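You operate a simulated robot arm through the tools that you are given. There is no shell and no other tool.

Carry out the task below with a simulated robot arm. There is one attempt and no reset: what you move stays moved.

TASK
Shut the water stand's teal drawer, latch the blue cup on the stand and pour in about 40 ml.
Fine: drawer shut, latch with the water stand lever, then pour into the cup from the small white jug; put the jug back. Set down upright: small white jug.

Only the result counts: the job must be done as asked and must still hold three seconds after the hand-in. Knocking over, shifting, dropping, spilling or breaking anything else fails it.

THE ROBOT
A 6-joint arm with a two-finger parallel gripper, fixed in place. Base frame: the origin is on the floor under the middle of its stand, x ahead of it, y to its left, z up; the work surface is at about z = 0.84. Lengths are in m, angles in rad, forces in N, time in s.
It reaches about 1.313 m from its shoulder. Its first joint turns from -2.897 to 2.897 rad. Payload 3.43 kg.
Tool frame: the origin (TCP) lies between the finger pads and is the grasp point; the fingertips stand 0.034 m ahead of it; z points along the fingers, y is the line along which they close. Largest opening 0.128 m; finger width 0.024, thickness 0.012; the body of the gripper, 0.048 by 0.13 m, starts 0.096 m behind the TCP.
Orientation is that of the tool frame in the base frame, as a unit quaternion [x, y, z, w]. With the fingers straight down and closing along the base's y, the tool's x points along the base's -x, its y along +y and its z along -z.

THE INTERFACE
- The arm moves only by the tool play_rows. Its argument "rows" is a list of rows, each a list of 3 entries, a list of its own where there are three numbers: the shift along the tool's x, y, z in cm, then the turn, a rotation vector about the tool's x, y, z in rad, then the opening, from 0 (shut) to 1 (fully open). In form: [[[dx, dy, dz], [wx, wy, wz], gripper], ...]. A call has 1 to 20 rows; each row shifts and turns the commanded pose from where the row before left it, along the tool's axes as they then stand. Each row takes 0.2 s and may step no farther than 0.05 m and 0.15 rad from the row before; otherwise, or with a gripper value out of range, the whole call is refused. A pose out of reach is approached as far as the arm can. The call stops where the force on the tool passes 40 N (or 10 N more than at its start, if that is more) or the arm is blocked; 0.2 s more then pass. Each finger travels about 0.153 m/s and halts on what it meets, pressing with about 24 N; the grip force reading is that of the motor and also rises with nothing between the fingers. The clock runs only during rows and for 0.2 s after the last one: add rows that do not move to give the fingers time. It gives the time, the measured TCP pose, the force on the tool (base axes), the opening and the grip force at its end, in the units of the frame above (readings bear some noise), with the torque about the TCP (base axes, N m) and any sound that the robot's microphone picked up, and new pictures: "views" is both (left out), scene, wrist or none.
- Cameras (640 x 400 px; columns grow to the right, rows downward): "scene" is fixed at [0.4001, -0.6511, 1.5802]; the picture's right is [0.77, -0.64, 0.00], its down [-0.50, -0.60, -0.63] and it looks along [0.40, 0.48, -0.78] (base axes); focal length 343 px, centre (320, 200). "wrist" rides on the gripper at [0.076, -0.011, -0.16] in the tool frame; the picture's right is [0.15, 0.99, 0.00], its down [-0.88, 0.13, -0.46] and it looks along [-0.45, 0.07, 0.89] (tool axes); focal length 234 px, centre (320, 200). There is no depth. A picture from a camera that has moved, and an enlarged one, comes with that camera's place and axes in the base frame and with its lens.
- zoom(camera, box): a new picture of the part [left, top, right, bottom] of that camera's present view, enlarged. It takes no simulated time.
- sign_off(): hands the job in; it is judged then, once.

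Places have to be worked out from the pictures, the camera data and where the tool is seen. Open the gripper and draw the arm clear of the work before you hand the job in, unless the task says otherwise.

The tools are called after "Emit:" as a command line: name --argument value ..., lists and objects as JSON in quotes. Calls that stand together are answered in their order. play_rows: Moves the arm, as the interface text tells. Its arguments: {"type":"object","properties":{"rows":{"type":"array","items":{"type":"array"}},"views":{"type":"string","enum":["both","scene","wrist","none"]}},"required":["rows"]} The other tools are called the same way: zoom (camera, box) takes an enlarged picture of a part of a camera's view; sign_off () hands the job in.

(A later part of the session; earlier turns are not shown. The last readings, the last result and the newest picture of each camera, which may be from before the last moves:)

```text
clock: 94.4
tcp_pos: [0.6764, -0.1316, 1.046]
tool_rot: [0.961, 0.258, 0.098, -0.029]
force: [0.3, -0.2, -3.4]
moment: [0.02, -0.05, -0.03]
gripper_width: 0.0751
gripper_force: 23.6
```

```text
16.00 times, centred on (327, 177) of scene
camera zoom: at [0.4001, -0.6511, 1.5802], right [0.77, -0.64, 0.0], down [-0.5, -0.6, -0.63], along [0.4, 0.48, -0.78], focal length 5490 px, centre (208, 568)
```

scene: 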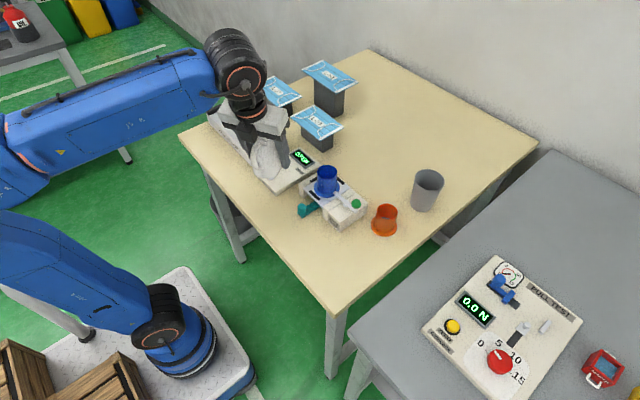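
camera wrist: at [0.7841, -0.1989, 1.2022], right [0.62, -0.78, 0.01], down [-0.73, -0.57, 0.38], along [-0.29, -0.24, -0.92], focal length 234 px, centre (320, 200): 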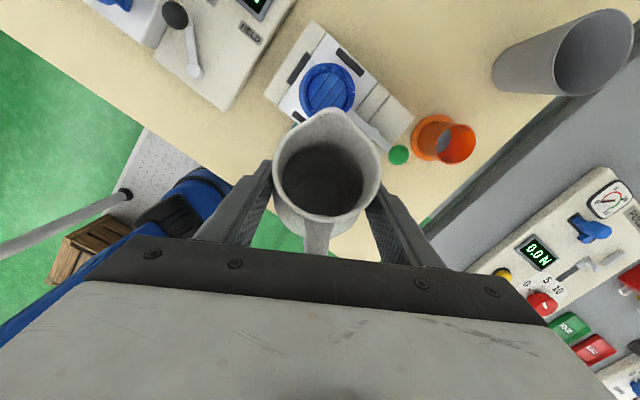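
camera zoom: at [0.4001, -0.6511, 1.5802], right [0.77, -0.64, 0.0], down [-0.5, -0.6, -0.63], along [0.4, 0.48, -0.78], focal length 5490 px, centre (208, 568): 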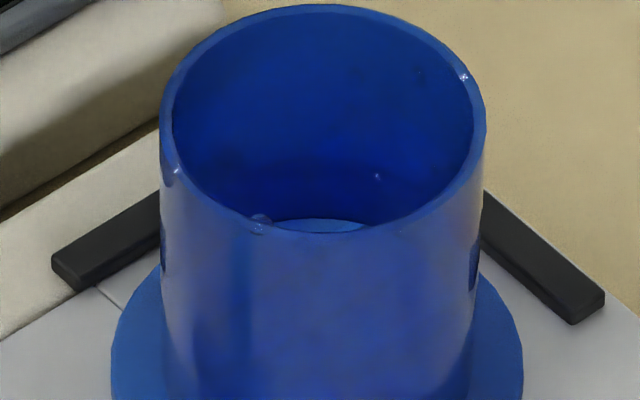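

Evidence combined: about 33–35 ml is in the cup. One more shorter pulse (about 5–6 ml) should do. I return along exactly the reversed path and pre-tilt to 52°.

Emit:
play_rows --rows '[[[0, 1.2, 0], [0, 0, 0], 0.45], [[0, 2.4, 0], [0, 0, 0], 0.45], [[0, 2.4, 0], [0, 0, 0], 0.45], [[0, 2.4, 0], [0, 0, 0], 0.45], [[0, 2.4, 0], [0, 0, 0], 0.45], [[0, 1.2, 0], [0, 0, 0], 0.45], [[0, 0, 0], [0, -0.05, 0], 0.45], [[0, 0, 1.0], [0, -0.05, 0], 0.45], [[0, 0, 2.0], [0, -0.05, 0], 0.45], [[0, 0, 2.0], [0, -0.05, 0], 0.45], [[0, 0, 1.0], [0, 0, 0], 0.45], [[0, 0, 0], [0, -0.1, 0], 0.45], [[0, 0, 0], [0, -0.12, 0], 0.45], [[0, 0, 0], [0, 0, 0], 0.45], [[0, 0, 0], [0, 0, 0], 0.45], [[0, 0, 0], [0, 0, 0], 0.45]]' --views "none"

Emit:
zoom --camera "wrist" --box '[290, 20, 370, 120]'

```text
clock: 97.8
tcp_pos: [0.7399, -0.2344, 0.9826]
tool_rot: [0.96, 0.259, -0.105, 0.026]
force: [-0.2, -0.8, -3.4]
moment: [0.0, -0.05, -0.02]
gripper_width: 0.0747
gripper_force: 24.0
```

```text
4.00 times, centred on (330, 70) of wrist
camera zoom: at [0.8278, -0.1716, 1.1222], right [0.62, -0.78, -0.04], down [-0.59, -0.5, 0.63], along [-0.52, -0.37, -0.77], focal length 937 px, centre (280, 720)
```

zoom: 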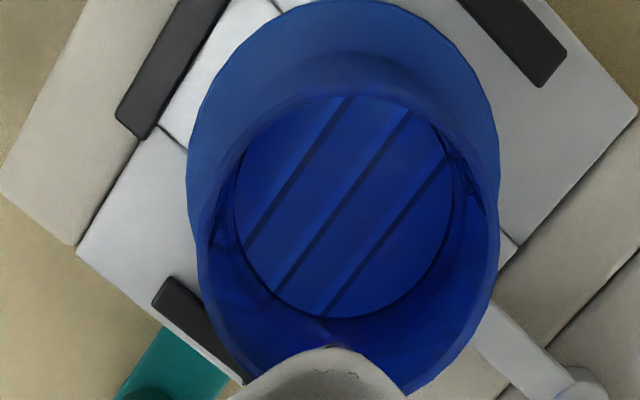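

Position is exactly as intended. Now the shorter pulse: fast to 68°, hold 0.2 s, fast back.

Emit:
play_rows --rows '[[[0, 0, 0], [0, -0.08, 0], 0.45], [[0, 0, 0], [0, -0.1, 0], 0.45], [[0, 0, 0], [0, -0.1, 0], 0.45], [[0, 0, 0], [0, 0, 0], 0.45], [[0, 0, 0], [0, 0.13, 0], 0.45], [[0, 0, 0], [0, 0.15, 0], 0.45], [[0, 0, 0], [0, 0.12, 0], 0.45], [[0, 0, 0], [0, 0.1, 0], 0.45], [[0, 0, 0], [0, 0, 0], 0.45]]' --views "none"

Emit:
zoom --camera "wrist" --box '[280, 30, 380, 140]'

Emit:
play_rows --rows '[[[0, 0, -1.0], [0, 0.05, 0], 0.45], [[0, 0, -2.0], [0, 0.05, 0], 0.45], [[0, 0, -2.0], [0, 0.05, 0], 0.45], [[0, 0, -1.0], [0, 0.05, 0], 0.45], [[0, -1.2, 0], [0, 0, 0], 0.45], [[0, -2.4, 0], [0, 0, 0], 0.45], [[0, -2.4, 0], [0, 0, 0], 0.45], [[0, -2.4, 0], [0, 0, 0], 0.45], [[0, -2.4, 0], [0, 0, 0], 0.45], [[0, -1.2, 0], [0, 0, 0], 0.45], [[0, 0, 0], [0, 0, 0], 0.45], [[0, 0, 0], [0, 0, 0], 0.45]]' --views "none"

Emit:
zoom --camera "scene" --box '[319, 170, 335, 180]'

Emit:
zoom --camera "scene" --box '[312, 160, 342, 200]'

Emit:
zoom --camera "wrist" --box '[280, 135, 375, 215]'

```text
clock: 99.8
tcp_pos: [0.7413, -0.2358, 0.9835]
tool_rot: [0.966, 0.259, 0.001, -0.003]
force: [0.2, -0.2, -3.4]
moment: [-0.01, 0.0, -0.02]
gripper_width: 0.0745
gripper_force: 23.5
```

```text
3.64 times, centred on (330, 85) of wrist
camera zoom: at [0.8002, -0.189, 1.1437], right [0.62, -0.78, 0.0], down [-0.7, -0.56, 0.45], along [-0.36, -0.28, -0.89], focal length 852 px, centre (284, 618)
```

zoom: 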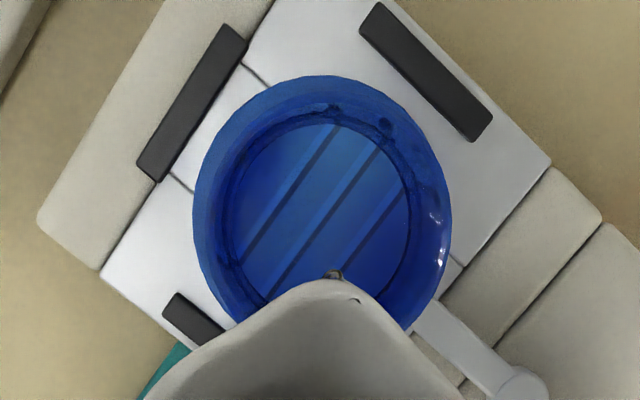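

```text
clock: 102.4
tcp_pos: [0.6748, -0.1335, 1.0422]
tool_rot: [0.961, 0.258, 0.098, -0.028]
force: [0.9, 0.4, -2.6]
moment: [0.02, -0.02, 0.01]
gripper_width: 0.075
gripper_force: 24.0
```

```text
16.00 times, centred on (327, 175) of scene
camera zoom: at [0.4001, -0.6511, 1.5802], right [0.77, -0.64, 0.0], down [-0.5, -0.6, -0.63], along [0.4, 0.48, -0.78], focal length 5490 px, centre (208, 600)
```

zoom: 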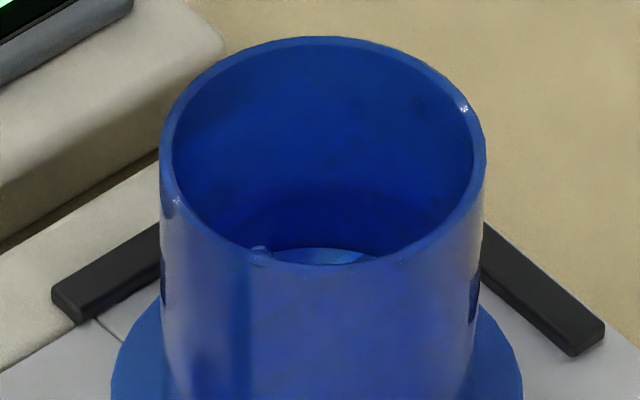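

```text
10.00 times, centred on (327, 180) of scene
camera zoom: at [0.4001, -0.6511, 1.5802], right [0.77, -0.64, 0.0], down [-0.5, -0.6, -0.63], along [0.4, 0.48, -0.78], focal length 3431 px, centre (250, 400)
```

zoom: 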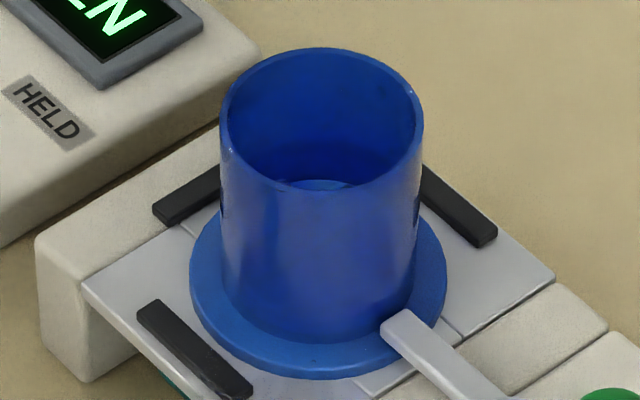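

```text
5.00 times, centred on (328, 175) of wrist
camera zoom: at [0.706, -0.1033, 1.2147], right [0.62, -0.78, 0.03], down [-0.76, -0.59, 0.27], along [-0.2, -0.19, -0.96], focal length 1171 px, centre (282, 325)
```

zoom: 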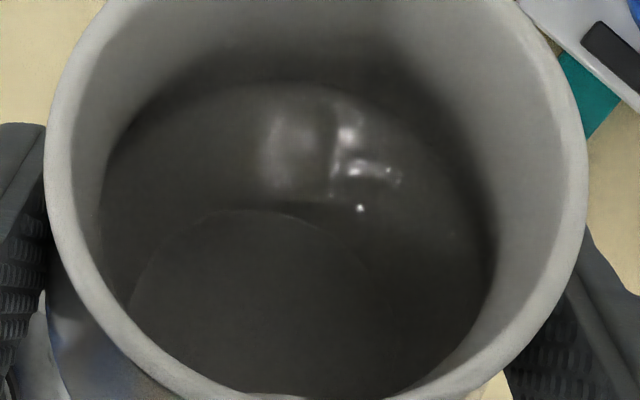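

The fixed scene view now indicates about 21 mm of water (≈36–38 ml). I take a last high-zoom look at the cup from the wrist camera to confirm the level and check for stray water.

Emit:
zoom --camera "wrist" --box '[405, 92, 465, 142]'

Emit:
zoom --camera "wrist" --box '[395, 120, 465, 190]'

Emit:
zoom --camera "scene" --box '[300, 180, 345, 225]'

```text
8.00 times, centred on (435, 117) of wrist
camera zoom: at [0.706, -0.1033, 1.2147], right [0.62, -0.78, 0.03], down [-0.76, -0.59, 0.27], along [-0.2, -0.19, -0.96], focal length 1873 px, centre (-600, 864)
```

zoom: 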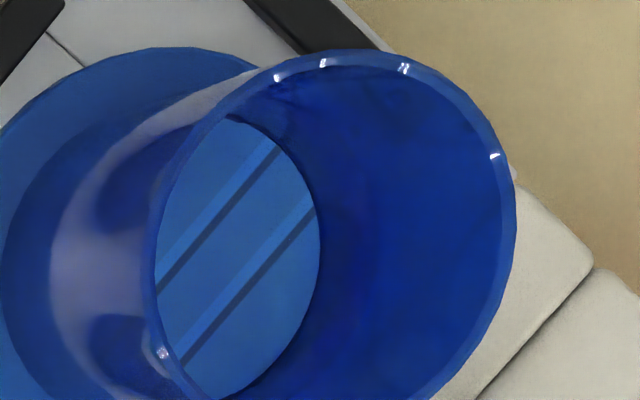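

```text
5.71 times, centred on (430, 155) of wrist
camera zoom: at [0.706, -0.1033, 1.2147], right [0.62, -0.78, 0.03], down [-0.76, -0.59, 0.27], along [-0.2, -0.19, -0.96], focal length 1338 px, centre (-309, 457)
```

zoom: 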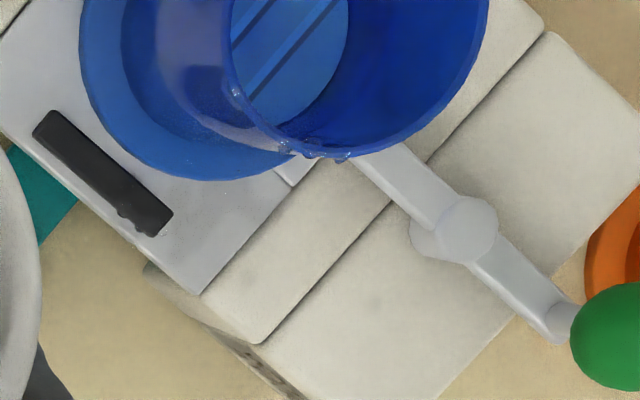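

```text
8.89 times, centred on (322, 202) of scene
camera zoom: at [0.4001, -0.6511, 1.5802], right [0.77, -0.64, 0.0], down [-0.5, -0.6, -0.63], along [0.4, 0.48, -0.78], focal length 3050 px, centre (298, 178)
```

zoom: 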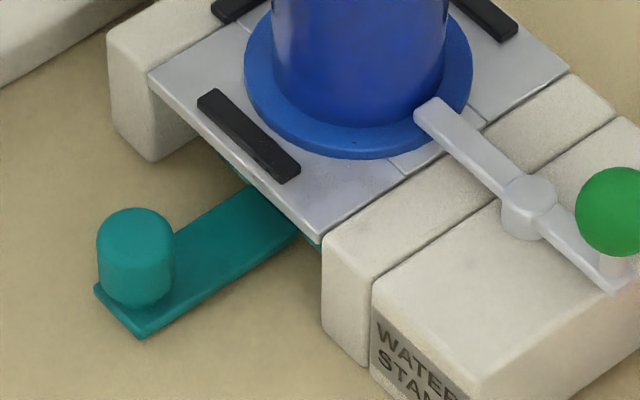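

All estimates average close to 40 ml now (scene ≈36, wrist ≈42, jug ≈44), so I stop pouring. I bring the jug fully upright and raise it for the trip back.

Emit:
play_rows --rows '[[[0, 0, 0], [0, 0.04, 0], 0.45], [[0, 0, 0], [0, 0.08, 0], 0.45], [[0, 0, 0], [0, 0.08, 0], 0.45], [[0, 0, 0], [0, 0.08, 0], 0.45], [[0, 0, 0], [0, 0.08, 0], 0.45], [[0, 0, 0], [0, 0.08, 0], 0.45], [[0, 0, 0], [0, 0.05, 0], 0.45], [[0.64, 0, -0.77], [0, 0, 0], 0.45], [[1.29, 0, -1.53], [0, 0, 0], 0.45], [[0.96, 0, -1.15], [0, 0, 0], 0.45], [[0, 0, 0], [0, 0, 0], 0.45], [[0, 0, 0], [0, 0, 0], 0.45]]' --views "both"

```text
clock: 105.0
tcp_pos: [0.6795, -0.1342, 1.0877]
tool_rot: [0.909, 0.242, 0.327, -0.09]
force: [-0.2, -0.2, -2.9]
moment: [-0.03, 0.02, -0.02]
gripper_width: 0.0748
gripper_force: 24.2
camera wrist: at [0.635, -0.1464, 1.2599], right [0.59, -0.8, 0.09], down [-0.77, -0.6, -0.21], along [0.22, 0.06, -0.97], focal length 234 px, centre (320, 200)
```

scene: 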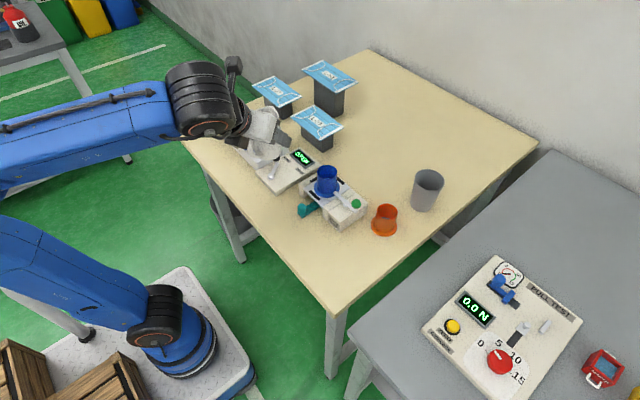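
wrist: 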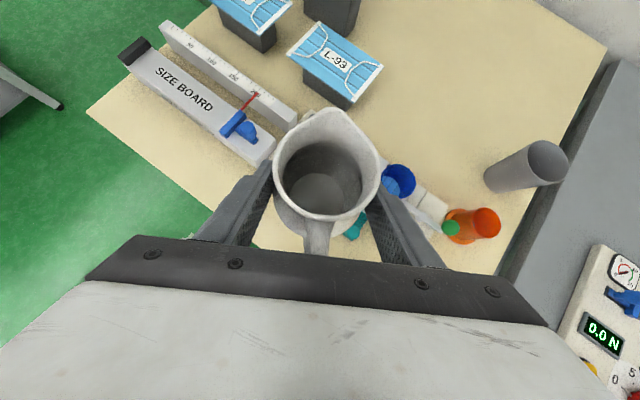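

The jug is upright and full-looking, steady. I carry it back toward its original place, passing high over the stand.

Emit:
play_rows --rows '[[[0.62, 0.94, 0.52], [0, 0, 0], 0.45], [[1.23, 1.88, 1.03], [0, 0, 0], 0.45], [[1.23, 1.88, 1.03], [0, 0, 0], 0.45], [[1.23, 1.88, 1.03], [0, 0, 0], 0.45], [[1.23, 1.88, 1.03], [0, 0, 0], 0.45], [[1.23, 1.88, 1.03], [0, 0, 0], 0.45], [[1.23, 1.88, 1.03], [0, 0, 0], 0.45], [[1.23, 1.88, 1.03], [0, 0, 0], 0.45], [[1.23, 1.88, 1.03], [0, 0, 0], 0.45], [[1.23, 1.88, 1.03], [0, 0, 0], 0.45], [[1.23, 1.88, 1.03], [0, 0, 0], 0.45], [[1.23, 1.88, 1.03], [0, 0, 0], 0.45], [[0.62, 0.94, 0.52], [0, 0, 0], 0.45], [[0, 0, 0], [0.0337, 0, -0.0402], 0.45], [[0, 0, 0], [0.0674, 0, -0.0804], 0.45], [[0, 0, 0], [0.0674, 0, -0.0804], 0.45], [[0, 0, 0], [0.0674, 0, -0.0804], 0.45], [[0, 0, 0], [0.0674, 0, -0.0804], 0.45], [[0, 0, 0], [0.0337, 0, -0.0402], 0.45], [[0, 0, 0], [0, 0, 0], 0.45]]' --views "both"

Emit:
play_rows --rows '[[[0, 0, 0], [0, 0, 0], 0.45]]' --views "none"

Emit:
play_rows --rows '[[[0, 0, 0], [0, 0, 0], 0.45]]' --views "none"

Emit:
play_rows --rows '[[[0, 0, 0], [0, 0, 0], 0.45]]' --views "none"

```text
clock: 109.2
tcp_pos: [0.9555, -0.2342, 1.0875]
tool_rot: [0.813, 0.471, 0.294, -0.173]
force: [0.4, -0.2, -3.3]
moment: [0.03, 0.01, 0.01]
gripper_width: 0.0747
gripper_force: 24.6
camera wrist: at [0.9248, -0.2667, 1.2584], right [0.91, -0.4, 0.09], down [-0.37, -0.9, -0.22], along [0.16, 0.16, -0.97], focal length 234 px, centre (320, 200)
```

scene: 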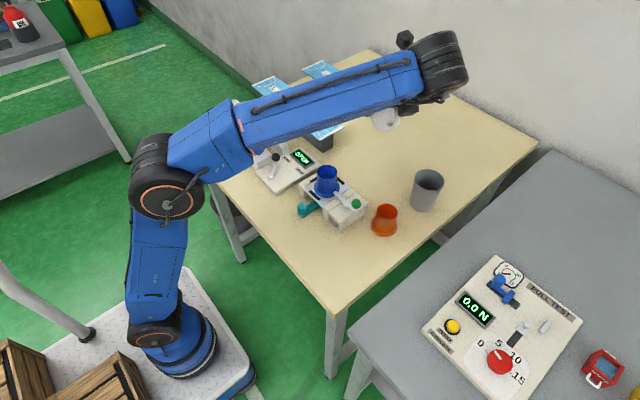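
wrist: 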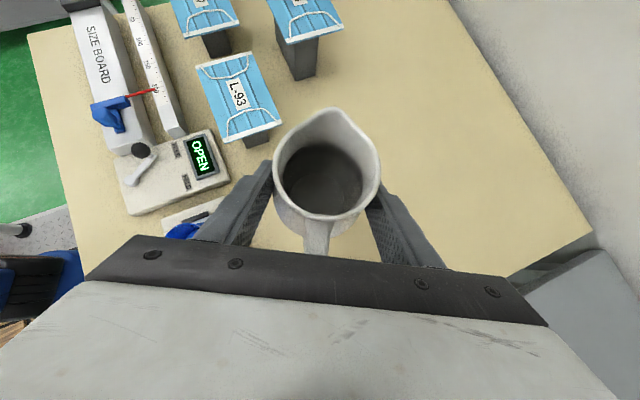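

```text
clock: 109.6
tcp_pos: [0.9564, -0.2338, 1.0871]
tool_rot: [0.814, 0.47, 0.293, -0.173]
force: [-0.3, 0.2, -3.4]
moment: [0.0, 0.04, 0.01]
gripper_width: 0.0747
gripper_force: 23.9
```

```text
clock: 110.0
tcp_pos: [0.9561, -0.2335, 1.0871]
tool_rot: [0.814, 0.469, 0.294, -0.173]
force: [-0.1, -0.7, -2.8]
moment: [0.02, 0.01, 0.01]
gripper_width: 0.0747
gripper_force: 23.8
```

```text
clock: 110.4
tcp_pos: [0.9565, -0.233, 1.087]
tool_rot: [0.814, 0.47, 0.295, -0.174]
force: [0.0, 0.2, -2.9]
moment: [0.01, 0.0, 0.03]
gripper_width: 0.0746
gripper_force: 24.2
```

Orientation and xy match the pick-up pose to about 1.5 mm. I lower straight down to just above the table.

Emit:
play_rows --rows '[[[-0.8, 0, 0.96], [0, 0, 0], 0.45], [[-1.61, 0.01, 1.92], [0, 0, 0], 0.45], [[-1.61, 0.01, 1.92], [0, 0, 0], 0.45], [[-1.61, 0.01, 1.92], [0, 0, 0], 0.45], [[-1.61, 0.01, 1.92], [0, 0, 0], 0.45], [[-1.61, 0.01, 1.92], [0, 0, 0], 0.45], [[-1.61, 0.01, 1.92], [0, 0, 0], 0.45], [[-0.8, 0, 0.96], [0, 0, 0], 0.45], [[-0.51, 0, 0.61], [0, 0, 0], 0.45], [[0, 0, 0], [0, 0, 0], 0.45], [[0, 0, 0], [0, 0, 0], 0.45]]' --views "both"

```text
clock: 112.8
tcp_pos: [0.9551, -0.233, 0.9047]
tool_rot: [0.814, 0.469, 0.294, -0.172]
force: [-0.2, -0.6, -3.2]
moment: [-0.02, 0.01, -0.01]
gripper_width: 0.0748
gripper_force: 23.5
camera wrist: at [0.9241, -0.267, 1.0752], right [0.91, -0.4, 0.09], down [-0.37, -0.9, -0.22], along [0.16, 0.16, -0.97], focal length 234 px, centre (320, 200)
```

scene: 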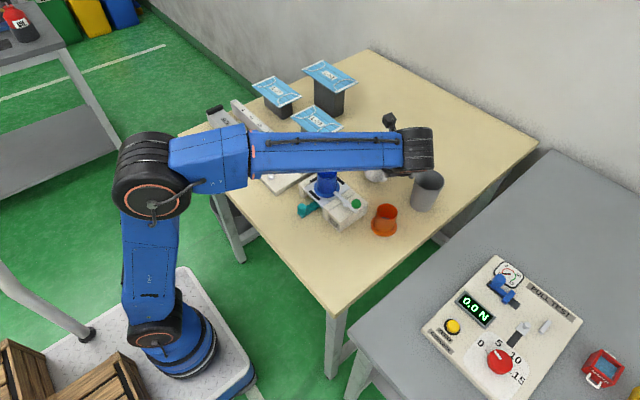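
wrist: 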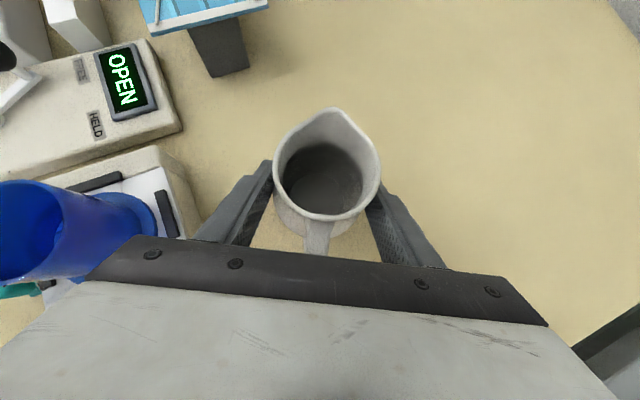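

About 12 mm remain to the table. I go down 9 mm then in single-millimetre steps watching the force.

Emit:
play_rows --rows '[[[-0.32, 0, 0.38], [0, 0, 0], 0.45], [[-0.26, 0, 0.31], [0, 0, 0], 0.45], [[0, 0, 0], [0, 0, 0], 0.45]]' --views "none"

Emit:
play_rows --rows '[[[-0.064, 0, 0.077], [0, 0, 0], 0.45], [[0, 0, 0], [0, 0, 0], 0.45]]' --views "none"

Emit:
play_rows --rows '[[[-0.064, 0, 0.077], [0, 0, 0], 0.45], [[0, 0, 0], [0, 0, 0], 0.45]]' --views "none"

```text
clock: 113.6
tcp_pos: [0.9543, -0.2337, 0.8961]
tool_rot: [0.815, 0.47, 0.294, -0.173]
force: [0.1, 0.3, -3.6]
moment: [0.0, 0.02, 0.03]
gripper_width: 0.075
gripper_force: 23.9
```

```text
clock: 114.2
tcp_pos: [0.9561, -0.2331, 0.8947]
tool_rot: [0.814, 0.469, 0.295, -0.173]
force: [-0.9, 0.3, -3.1]
moment: [-0.04, 0.0, 0.03]
gripper_width: 0.0752
gripper_force: 24.5
```

```text
clock: 114.8
tcp_pos: [0.9552, -0.2337, 0.8935]
tool_rot: [0.814, 0.469, 0.294, -0.173]
force: [0.1, 0.5, -2.8]
moment: [0.0, 0.0, -0.01]
gripper_width: 0.0748
gripper_force: 23.9
```

Still hanging free (about -3 N). I continue in 1 mm steps.

Emit:
play_rows --rows '[[[-0.064, 0, 0.077], [0, 0, 0], 0.45], [[0, 0, 0], [0, 0, 0], 0.45]]' --views "none"

Emit:
play_rows --rows '[[[-0.032, 0, 0.038], [0, 0, 0], 0.45], [[0, 0, 0], [0, 0, 0], 0.45]]' --views "none"

```text
clock: 115.4
tcp_pos: [0.9551, -0.2317, 0.8944]
tool_rot: [0.814, 0.47, 0.293, -0.173]
force: [-0.3, -1.5, 1.8]
moment: [0.0, 0.05, 0.05]
gripper_width: 0.0748
gripper_force: 23.9
```

```text
clock: 116.0
tcp_pos: [0.9556, -0.2331, 0.8928]
tool_rot: [0.814, 0.47, 0.295, -0.173]
force: [2.3, -5.9, 15.3]
moment: [-0.07, 0.12, 0.0]
gripper_width: 0.075
gripper_force: 24.4
```

The jug is on the table. I relieve the pressing force slightly, then open the fingers.

Emit:
play_rows --rows '[[[0.026, 0, -0.031], [0, 0, 0], 0.45], [[0, 0, 0], [0, 0, 0], 0.6], [[0, 0, 0], [0, 0, 0], 0.7], [[0, 0, 0], [0, 0, 0], 0.8], [[0, 0, 0], [0, 0, 0], 0.8]]' --views "wrist"

Emit:
zoom --camera "wrist" --box '[220, 80, 420, 260]'

```text
clock: 117.2
tcp_pos: [0.9547, -0.2324, 0.8905]
tool_rot: [0.814, 0.469, 0.294, -0.173]
force: [0.2, -0.1, 0.2]
moment: [0.03, -0.01, 0.01]
gripper_width: 0.1026
gripper_force: 0.1
camera wrist: at [0.9242, -0.2659, 1.0625], right [0.91, -0.4, 0.09], down [-0.37, -0.9, -0.22], along [0.16, 0.16, -0.97], focal length 234 px, centre (320, 200)
```

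wrist: 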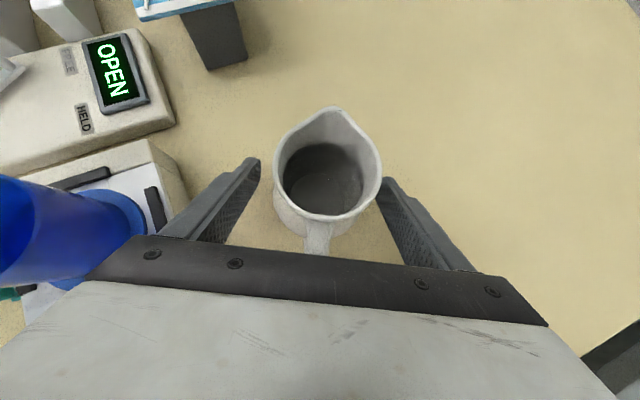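

```text
2.22 times, centred on (320, 170) of wrist
camera zoom: at [0.9242, -0.2659, 1.0625], right [0.91, -0.4, 0.09], down [-0.37, -0.9, -0.22], along [0.16, 0.16, -0.97], focal length 520 px, centre (320, 267)
```

zoom: 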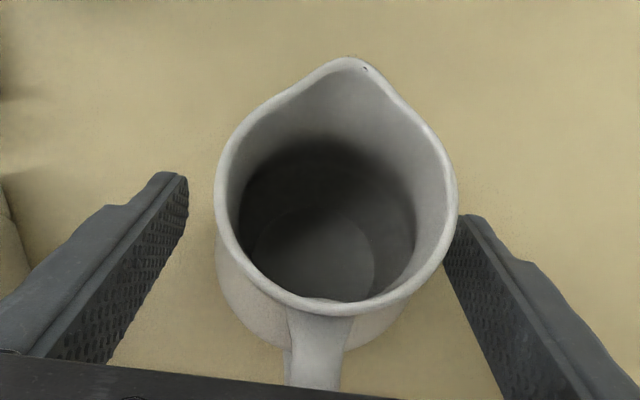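

The jug stands free and upright at its original spot. I retreat straight back along the approach line, then rise.

Emit:
play_rows --rows '[[[0, 0, -1.5], [0, 0, 0], 0.8], [[0, 0, -2.5], [0, 0, 0], 0.8], [[0, 0, -3.0], [0, 0, 0], 0.8], [[0, 0, -3.0], [0, 0, 0], 0.8], [[0, 0, -3.0], [0, 0, 0], 0.8], [[1.9, 0, -2.3], [0, 0, 0], 0.8], [[1.9, 0, -2.3], [0, 0, 0], 0.8], [[1.9, 0, -2.3], [0, 0, 0], 0.8], [[1.9, 0, -2.3], [0, 0, 0], 0.8], [[0, -3, 0], [0, 0, 0], 0.8], [[0, -3.5, 0], [0, 0, 0], 0.8], [[0, -3.5, 0], [0, 0, 0], 0.8], [[0, 0, 0], [0, 0, 0], 0.8]]' --views "both"

Emit:
zoom --camera "wrist" --box '[200, 20, 440, 240]'

```text
clock: 120.0
tcp_pos: [0.8282, -0.2556, 1.1122]
tool_rot: [0.814, 0.47, 0.294, -0.173]
force: [0.1, 0.3, 0.2]
moment: [0.02, 0.0, 0.0]
gripper_width: 0.1025
gripper_force: 0.0
camera wrist: at [0.7973, -0.2886, 1.2832], right [0.91, -0.4, 0.09], down [-0.37, -0.9, -0.22], along [0.17, 0.16, -0.97], focal length 234 px, centre (320, 200)
```

scene: 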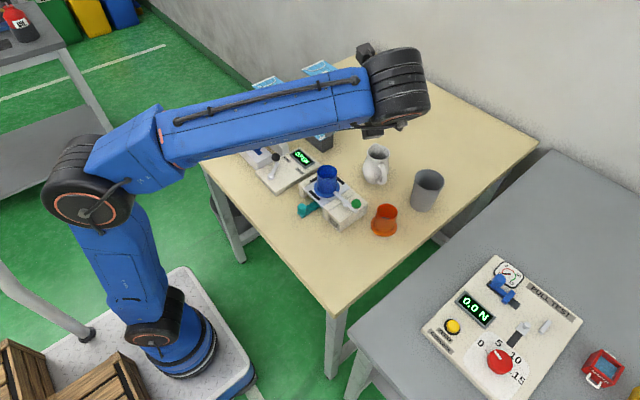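
wrist: 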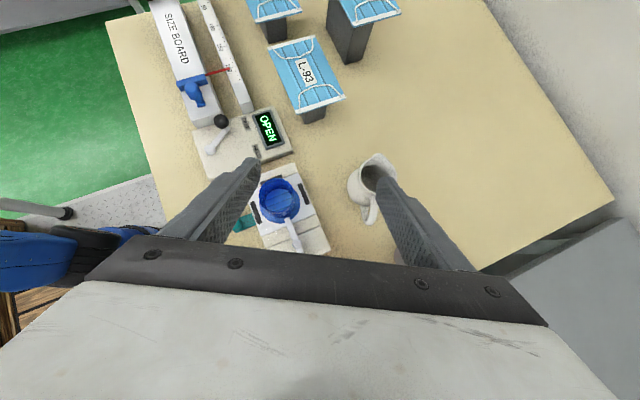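

```text
1.82 times, centred on (320, 130) of wrist
camera zoom: at [0.7973, -0.2886, 1.2832], right [0.91, -0.4, 0.09], down [-0.37, -0.9, -0.22], along [0.17, 0.16, -0.97], focal length 426 px, centre (320, 327)
```

zoom: 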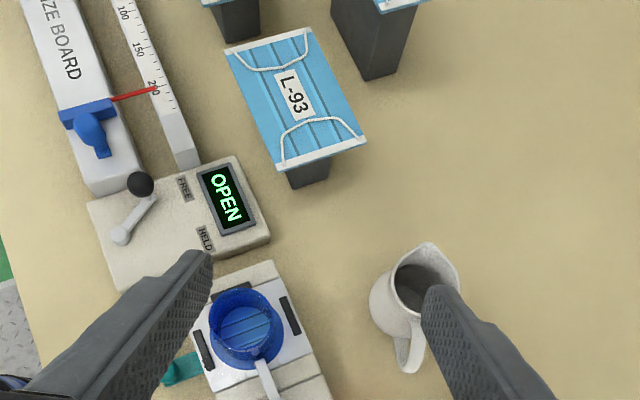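

The jug is back in place and nothing else moved. Before signing off I want a better level check: I view the blue cup obliquely, then the identical dry orange cup from the same relative pose, to measure the refraction shift directly.

Emit:
play_rows --rows '[[[-3.05, -2.22, 0.02], [0, 0, 0], 0.8], [[-3.05, -2.22, 0.02], [0, 0, 0], 0.8], [[-3.05, -2.22, 0.02], [0, 0, 0], 0.8], [[-3.05, -2.22, 0.02], [0, 0, 0], 0.8], [[0, 0, 0], [0, 0, 0], 0.8], [[0, 0, 0], [0, 0, 0], 0.8]]' --views "both"

Emit:
zoom --camera "wrist" --box '[280, 50, 380, 150]'

```text
clock: 121.4
tcp_pos: [0.7031, -0.292, 1.0341]
tool_rot: [0.814, 0.47, 0.294, -0.173]
force: [-0.8, -0.2, -1.5]
moment: [0.02, -0.01, 0.0]
gripper_width: 0.1025
gripper_force: 0.1
camera wrist: at [0.6717, -0.326, 1.2054], right [0.91, -0.4, 0.09], down [-0.37, -0.9, -0.22], along [0.17, 0.16, -0.97], focal length 234 px, centre (320, 200)
```

scene: 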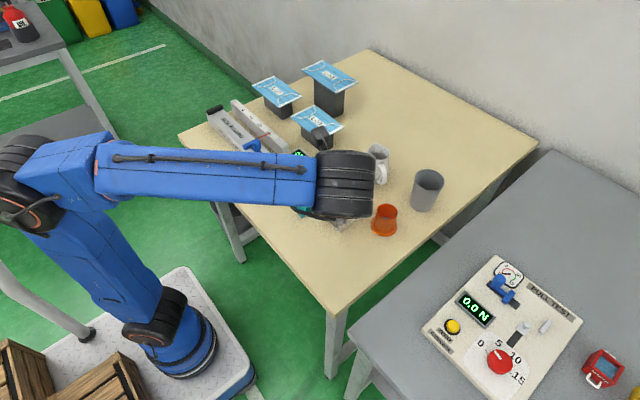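
wrist: 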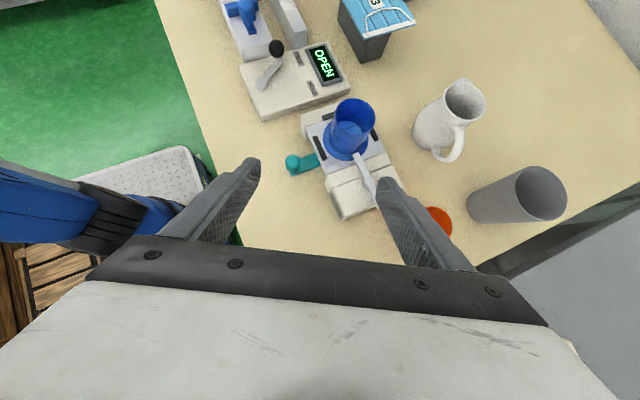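

```text
4.00 times, centred on (330, 100) of wrist
camera zoom: at [0.6717, -0.326, 1.2054], right [0.91, -0.4, 0.09], down [-0.37, -0.9, -0.22], along [0.17, 0.16, -0.97], focal length 937 px, centre (280, 600)
```

zoom: 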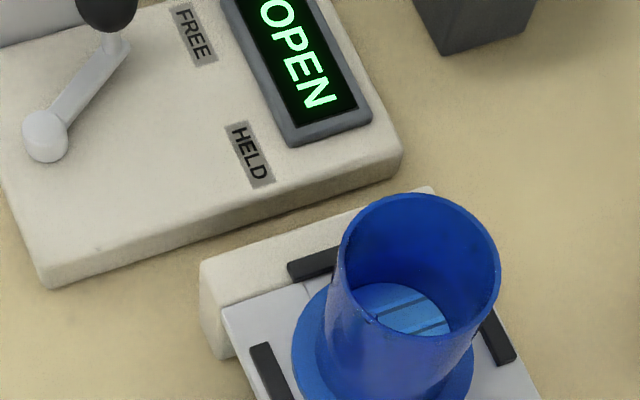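

Good oblique view of the blue cup with its floor edge visible. I zoom in on it at high magnification.

Emit:
zoom --camera "wrist" --box '[327, 95, 379, 137]'

Emit:
play_rows --rows '[[[-3.11, 2.93, -1.1], [0, 0, 0], 0.8], [[-3.11, 2.93, -1.1], [0, 0, 0], 0.8], [[-3.11, 2.93, -1.1], [0, 0, 0], 0.8], [[-3.11, 2.93, -1.1], [0, 0, 0], 0.8], [[0, 0, 0], [0, 0, 0], 0.8], [[0, 0, 0], [0, 0, 0], 0.8]]' --views "wrist"

Emit:
zoom --camera "wrist" --box '[327, 95, 379, 137]'

```text
9.52 times, centred on (353, 116) of wrist
camera zoom: at [0.6717, -0.326, 1.2054], right [0.91, -0.4, 0.09], down [-0.37, -0.9, -0.22], along [0.17, 0.16, -0.97], focal length 2230 px, centre (6, 1000)
```

zoom: 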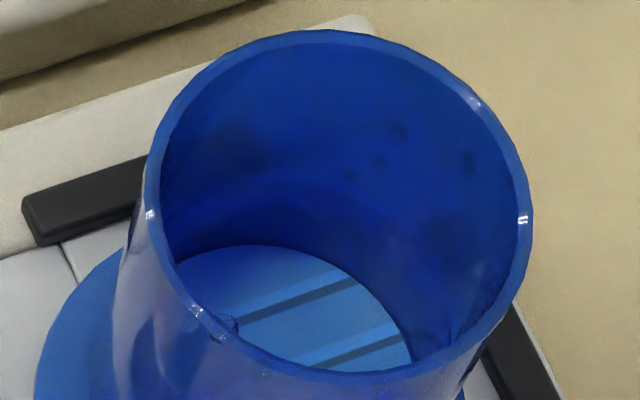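

```text
clock: 122.8
tcp_pos: [0.7419, -0.4594, 0.9871]
tool_rot: [0.814, 0.47, 0.294, -0.173]
force: [0.3, 0.4, -0.4]
moment: [-0.04, -0.02, 0.0]
gripper_width: 0.1026
gripper_force: 0.0
camera wrist: at [0.7113, -0.4924, 1.1581], right [0.91, -0.4, 0.09], down [-0.37, -0.9, -0.22], along [0.17, 0.16, -0.97], focal length 234 px, centre (320, 200)
```

wrist: 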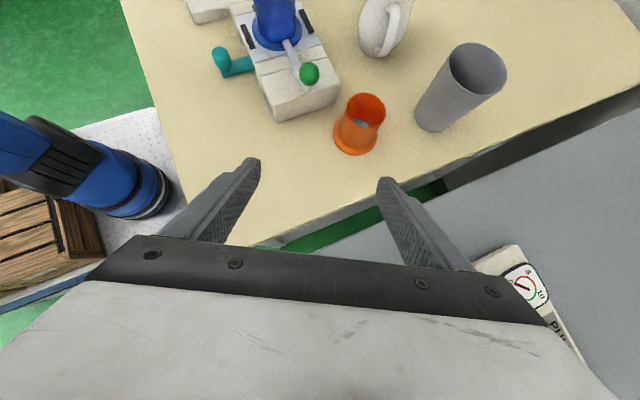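

```text
9.52 times, centred on (353, 116) of wrist
camera zoom: at [0.7113, -0.4924, 1.1581], right [0.91, -0.4, 0.09], down [-0.37, -0.9, -0.22], along [0.17, 0.16, -0.97], focal length 2230 px, centre (6, 1000)
```

zoom: 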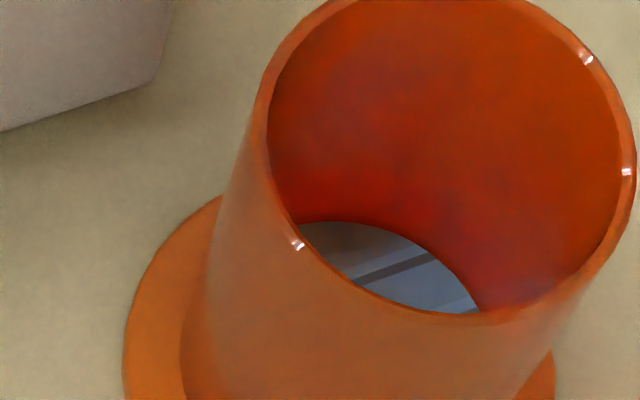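

The comparison works: the dry orange cup shows its floor edge much closer to the near rim. I take a re-centred zoom of the orange cup for exact measurement.

Emit:
zoom --camera "wrist" --box '[338, 90, 390, 132]'

```text
9.52 times, centred on (364, 111) of wrist
camera zoom: at [0.7113, -0.4924, 1.1581], right [0.91, -0.4, 0.09], down [-0.37, -0.9, -0.22], along [0.17, 0.16, -0.97], focal length 2230 px, centre (-99, 1048)
```

zoom: 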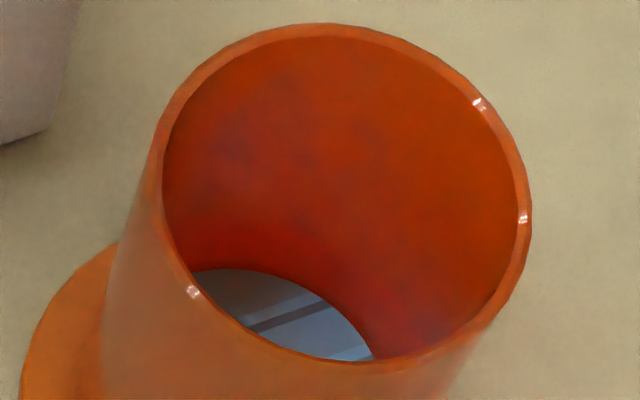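

Quantifying both pictures gives about 19–20 mm of water, i.e. roughly 33 ml — a little short. I refine with 16× zooms of the dry orange cup here, then of the blue cup.

Emit:
zoom --camera "wrist" --box '[350, 90, 390, 115]'

Emit:
zoom --camera "wrist" --box '[344, 107, 384, 132]'

Emit:
play_rows --rows '[[[3.11, -2.93, 1.1], [0, 0, 0], 0.8], [[3.11, -2.93, 1.1], [0, 0, 0], 0.8], [[3.11, -2.93, 1.1], [0, 0, 0], 0.8], [[3.11, -2.93, 1.1], [0, 0, 0], 0.8], [[0, 0, 0], [0, 0, 0], 0.8], [[0, 0, 0], [0, 0, 0], 0.8]]' --views "none"

Emit:
zoom --camera "wrist" --box '[338, 94, 378, 119]'

Emit:
zoom --camera "wrist" --box '[332, 112, 372, 137]'

```text
16.00 times, centred on (370, 102) of wrist
camera zoom: at [0.7113, -0.4924, 1.1581], right [0.91, -0.4, 0.09], down [-0.37, -0.9, -0.22], along [0.17, 0.16, -0.97], focal length 3747 px, centre (-480, 1760)
```

zoom: 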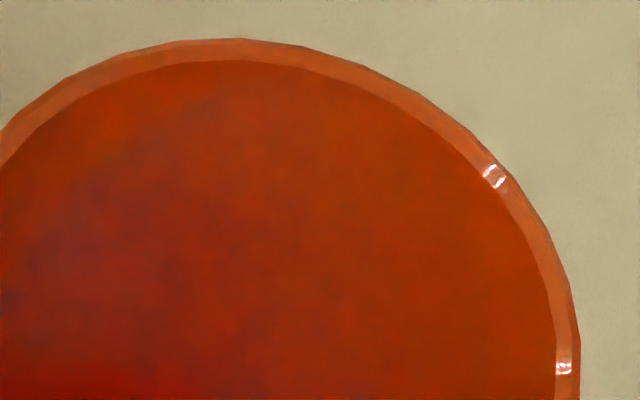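

```text
16.00 times, centred on (364, 120) of wrist
camera zoom: at [0.7113, -0.4924, 1.1581], right [0.91, -0.4, 0.09], down [-0.37, -0.9, -0.22], along [0.17, 0.16, -0.97], focal length 3747 px, centre (-384, 1488)
```

zoom: 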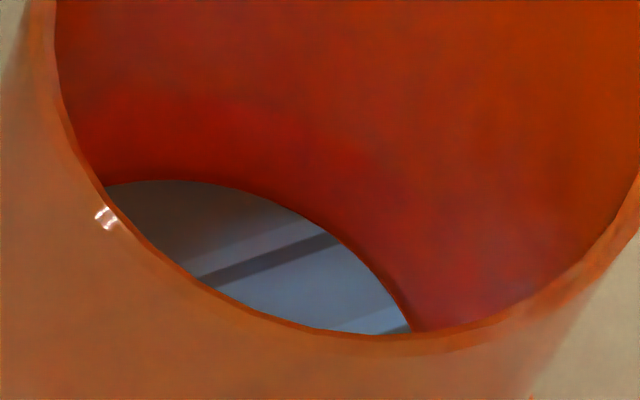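

```text
clock: 124.2
tcp_pos: [0.7022, -0.2899, 1.0326]
tool_rot: [0.814, 0.469, 0.294, -0.173]
force: [0.1, 0.2, -0.6]
moment: [0.0, 0.03, 0.02]
gripper_width: 0.1024
gripper_force: 0.1
```

```text
16.00 times, centred on (358, 106) of wrist
camera zoom: at [0.6709, -0.3246, 1.2035], right [0.91, -0.4, 0.09], down [-0.37, -0.9, -0.22], along [0.17, 0.16, -0.97], focal length 3747 px, centre (-288, 1696)
```

zoom: 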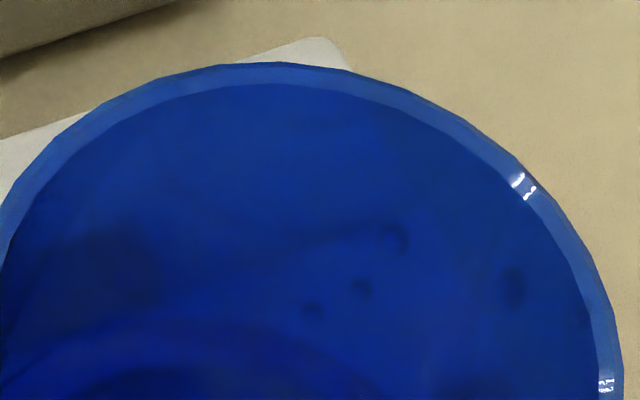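

```text
16.00 times, centred on (352, 124) of wrist
camera zoom: at [0.6709, -0.3246, 1.2035], right [0.91, -0.4, 0.09], down [-0.37, -0.9, -0.22], along [0.17, 0.16, -0.97], focal length 3747 px, centre (-192, 1408)
```

zoom: 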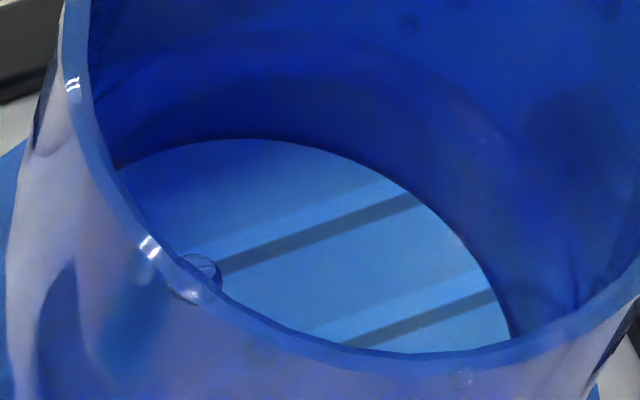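

Careful 16× measurement gives about 21 mm of water, i.e. roughly 36–38 ml (jug-side estimates a bit higher), which is about 40 ml, so I will not disturb it further. I draw the arm up and clear and inspect the final scene.

Emit:
play_rows --rows '[[[1.93, -0.01, -2.3], [0, 0, 0], 0.8], [[1.93, -0.01, -2.3], [0, 0, 0], 0.8], [[1.93, -0.01, -2.3], [0, 0, 0], 0.8], [[1.93, -0.01, -2.3], [0, 0, 0], 0.8], [[1.93, -0.01, -2.3], [0, 0, 0], 0.9], [[-1.28, -2.89, -1.06], [0, 0, 0], 1], [[-1.28, -2.89, -1.06], [0, 0, 0], 1], [[-1.28, -2.89, -1.06], [0, 0, 0], 1], [[-1.28, -2.89, -1.06], [0, 0, 0], 1], [[-1.28, -2.89, -1.06], [0, 0, 0], 1], [[0, 0, 0], [0, 0, 0], 1], [[0, 0, 0], [0, 0, 0], 1]]' --views "both"

Emit:
zoom --camera "scene" --box '[280, 130, 460, 250]'

Emit:
zoom --camera "scene" --box '[300, 150, 370, 220]'

Emit:
zoom --camera "scene" --box '[355, 135, 400, 195]'

```text
clock: 126.8
tcp_pos: [0.5826, -0.261, 1.1232]
tool_rot: [0.815, 0.469, 0.295, -0.171]
force: [-0.8, 0.0, -0.3]
moment: [0.02, 0.03, 0.0]
gripper_width: 0.1282
gripper_force: 0.0
out of reach, approached as far as the arm can: row 6, 7, 8, 9, 10
camera wrist: at [0.5505, -0.294, 1.2945], right [0.91, -0.4, 0.09], down [-0.37, -0.9, -0.21], along [0.17, 0.16, -0.97], focal length 234 px, centre (320, 200)
```

scene: 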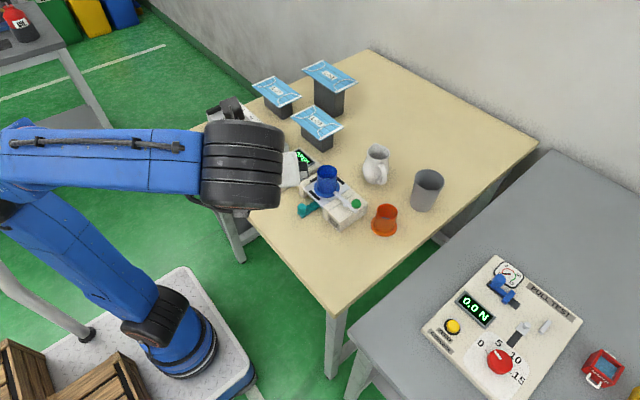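
wrist: 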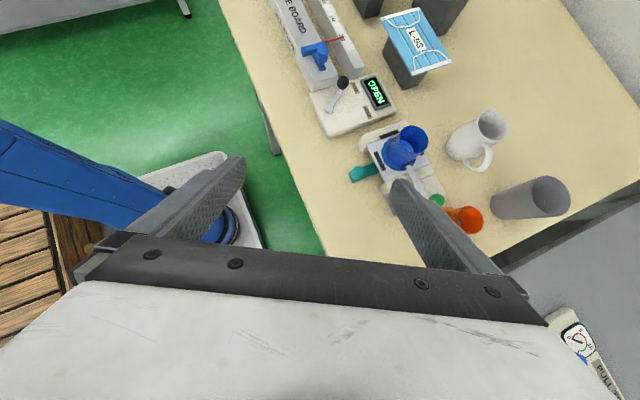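

```text
3.33 times, centred on (370, 190) of scene
camera zoom: at [0.4001, -0.6511, 1.5802], right [0.77, -0.64, 0.0], down [-0.5, -0.6, -0.63], along [0.4, 0.48, -0.78], focal length 1144 px, centre (153, 233)
```

zoom: 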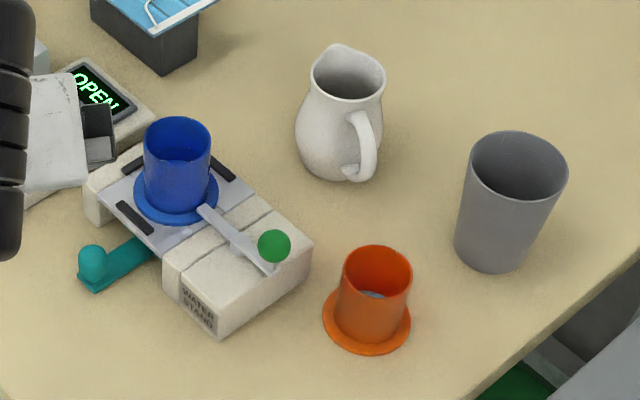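

```text
5.71 times, centred on (335, 185) of scene
camera zoom: at [0.4001, -0.6511, 1.5802], right [0.77, -0.64, 0.0], down [-0.5, -0.6, -0.63], along [0.4, 0.48, -0.78], focal length 1961 px, centre (234, 286)
```

zoom: 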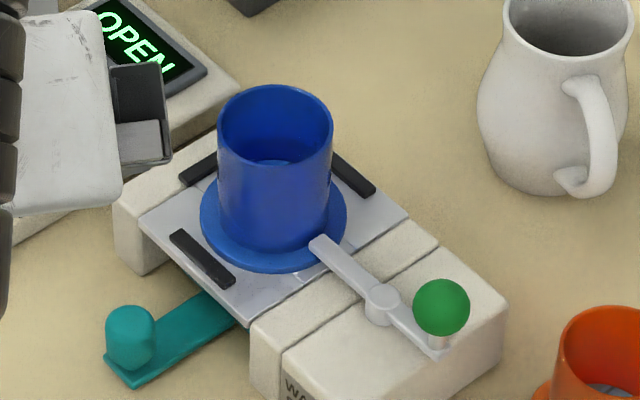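

```text
6.67 times, centred on (378, 165) of scene
camera zoom: at [0.4001, -0.6511, 1.5802], right [0.77, -0.64, 0.0], down [-0.5, -0.6, -0.63], along [0.4, 0.48, -0.78], focal length 2288 px, centre (-63, 433)
```

zoom: 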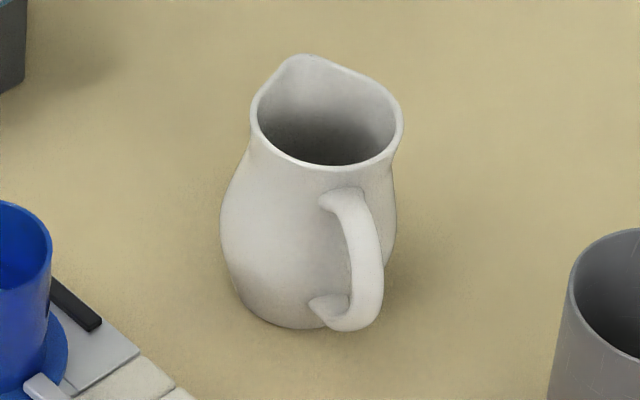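

Everything looks in order: drawer shut, cup latched and holding water, jug upright at its place. But my independent level estimates range from about 30 to 41 ml, so I take a second oblique measurement at a slightly steeper angle before deciding.

Emit:
play_rows --rows '[[[1.15, 2.6, 0.95], [0, 0, 0], 0.8], [[1.15, 2.6, 0.95], [0, 0, 0], 0.8], [[1.15, 2.6, 0.95], [0, 0, 0], 0.8], [[0, 0, 0], [0, 0, 0], 0.8], [[0, 0, 0], [0, 0, 0], 0.8]]' --views "none"

```text
clock: 128.0
tcp_pos: [0.6712, -0.2586, 1.1224]
tool_rot: [0.815, 0.47, 0.294, -0.173]
force: [0.2, 0.2, 0.1]
moment: [0.01, -0.01, 0.03]
gripper_width: 0.1024
gripper_force: 0.1
```

Emit:
play_rows --rows '[[[-2.69, 1.35, 1.61], [0, 0, 0], 0.8], [[-2.69, 1.35, 1.61], [0, 0, 0], 0.8], [[-2.69, 1.35, 1.61], [0, 0, 0], 0.8], [[0, 0, 0], [0, 0, 0], 0.8], [[0, 0, 0], [0, 0, 0], 0.8]]' --views "wrist"

Emit:
zoom --camera "wrist" --box '[325, 80, 377, 122]'

```text
clock: 129.2
tcp_pos: [0.6907, -0.3083, 1.0326]
tool_rot: [0.814, 0.469, 0.294, -0.173]
force: [0.3, 0.5, 0.0]
moment: [0.01, -0.02, 0.0]
gripper_width: 0.1023
gripper_force: 0.0
camera wrist: at [0.6594, -0.3421, 1.2026], right [0.91, -0.4, 0.09], down [-0.37, -0.9, -0.22], along [0.17, 0.16, -0.97], focal length 234 px, centre (320, 200)
```

wrist: 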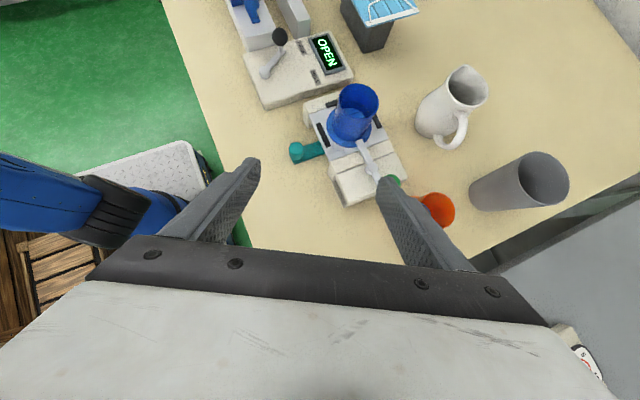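

```text
9.52 times, centred on (351, 101) of wrist
camera zoom: at [0.6594, -0.3421, 1.2026], right [0.91, -0.4, 0.09], down [-0.37, -0.9, -0.22], along [0.17, 0.16, -0.97], focal length 2230 px, centre (25, 1143)
```

zoom: 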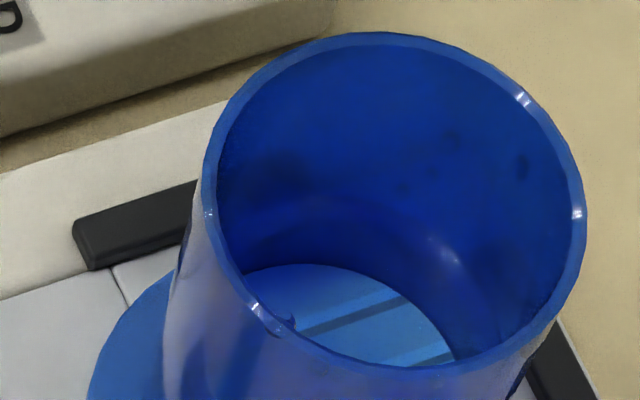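

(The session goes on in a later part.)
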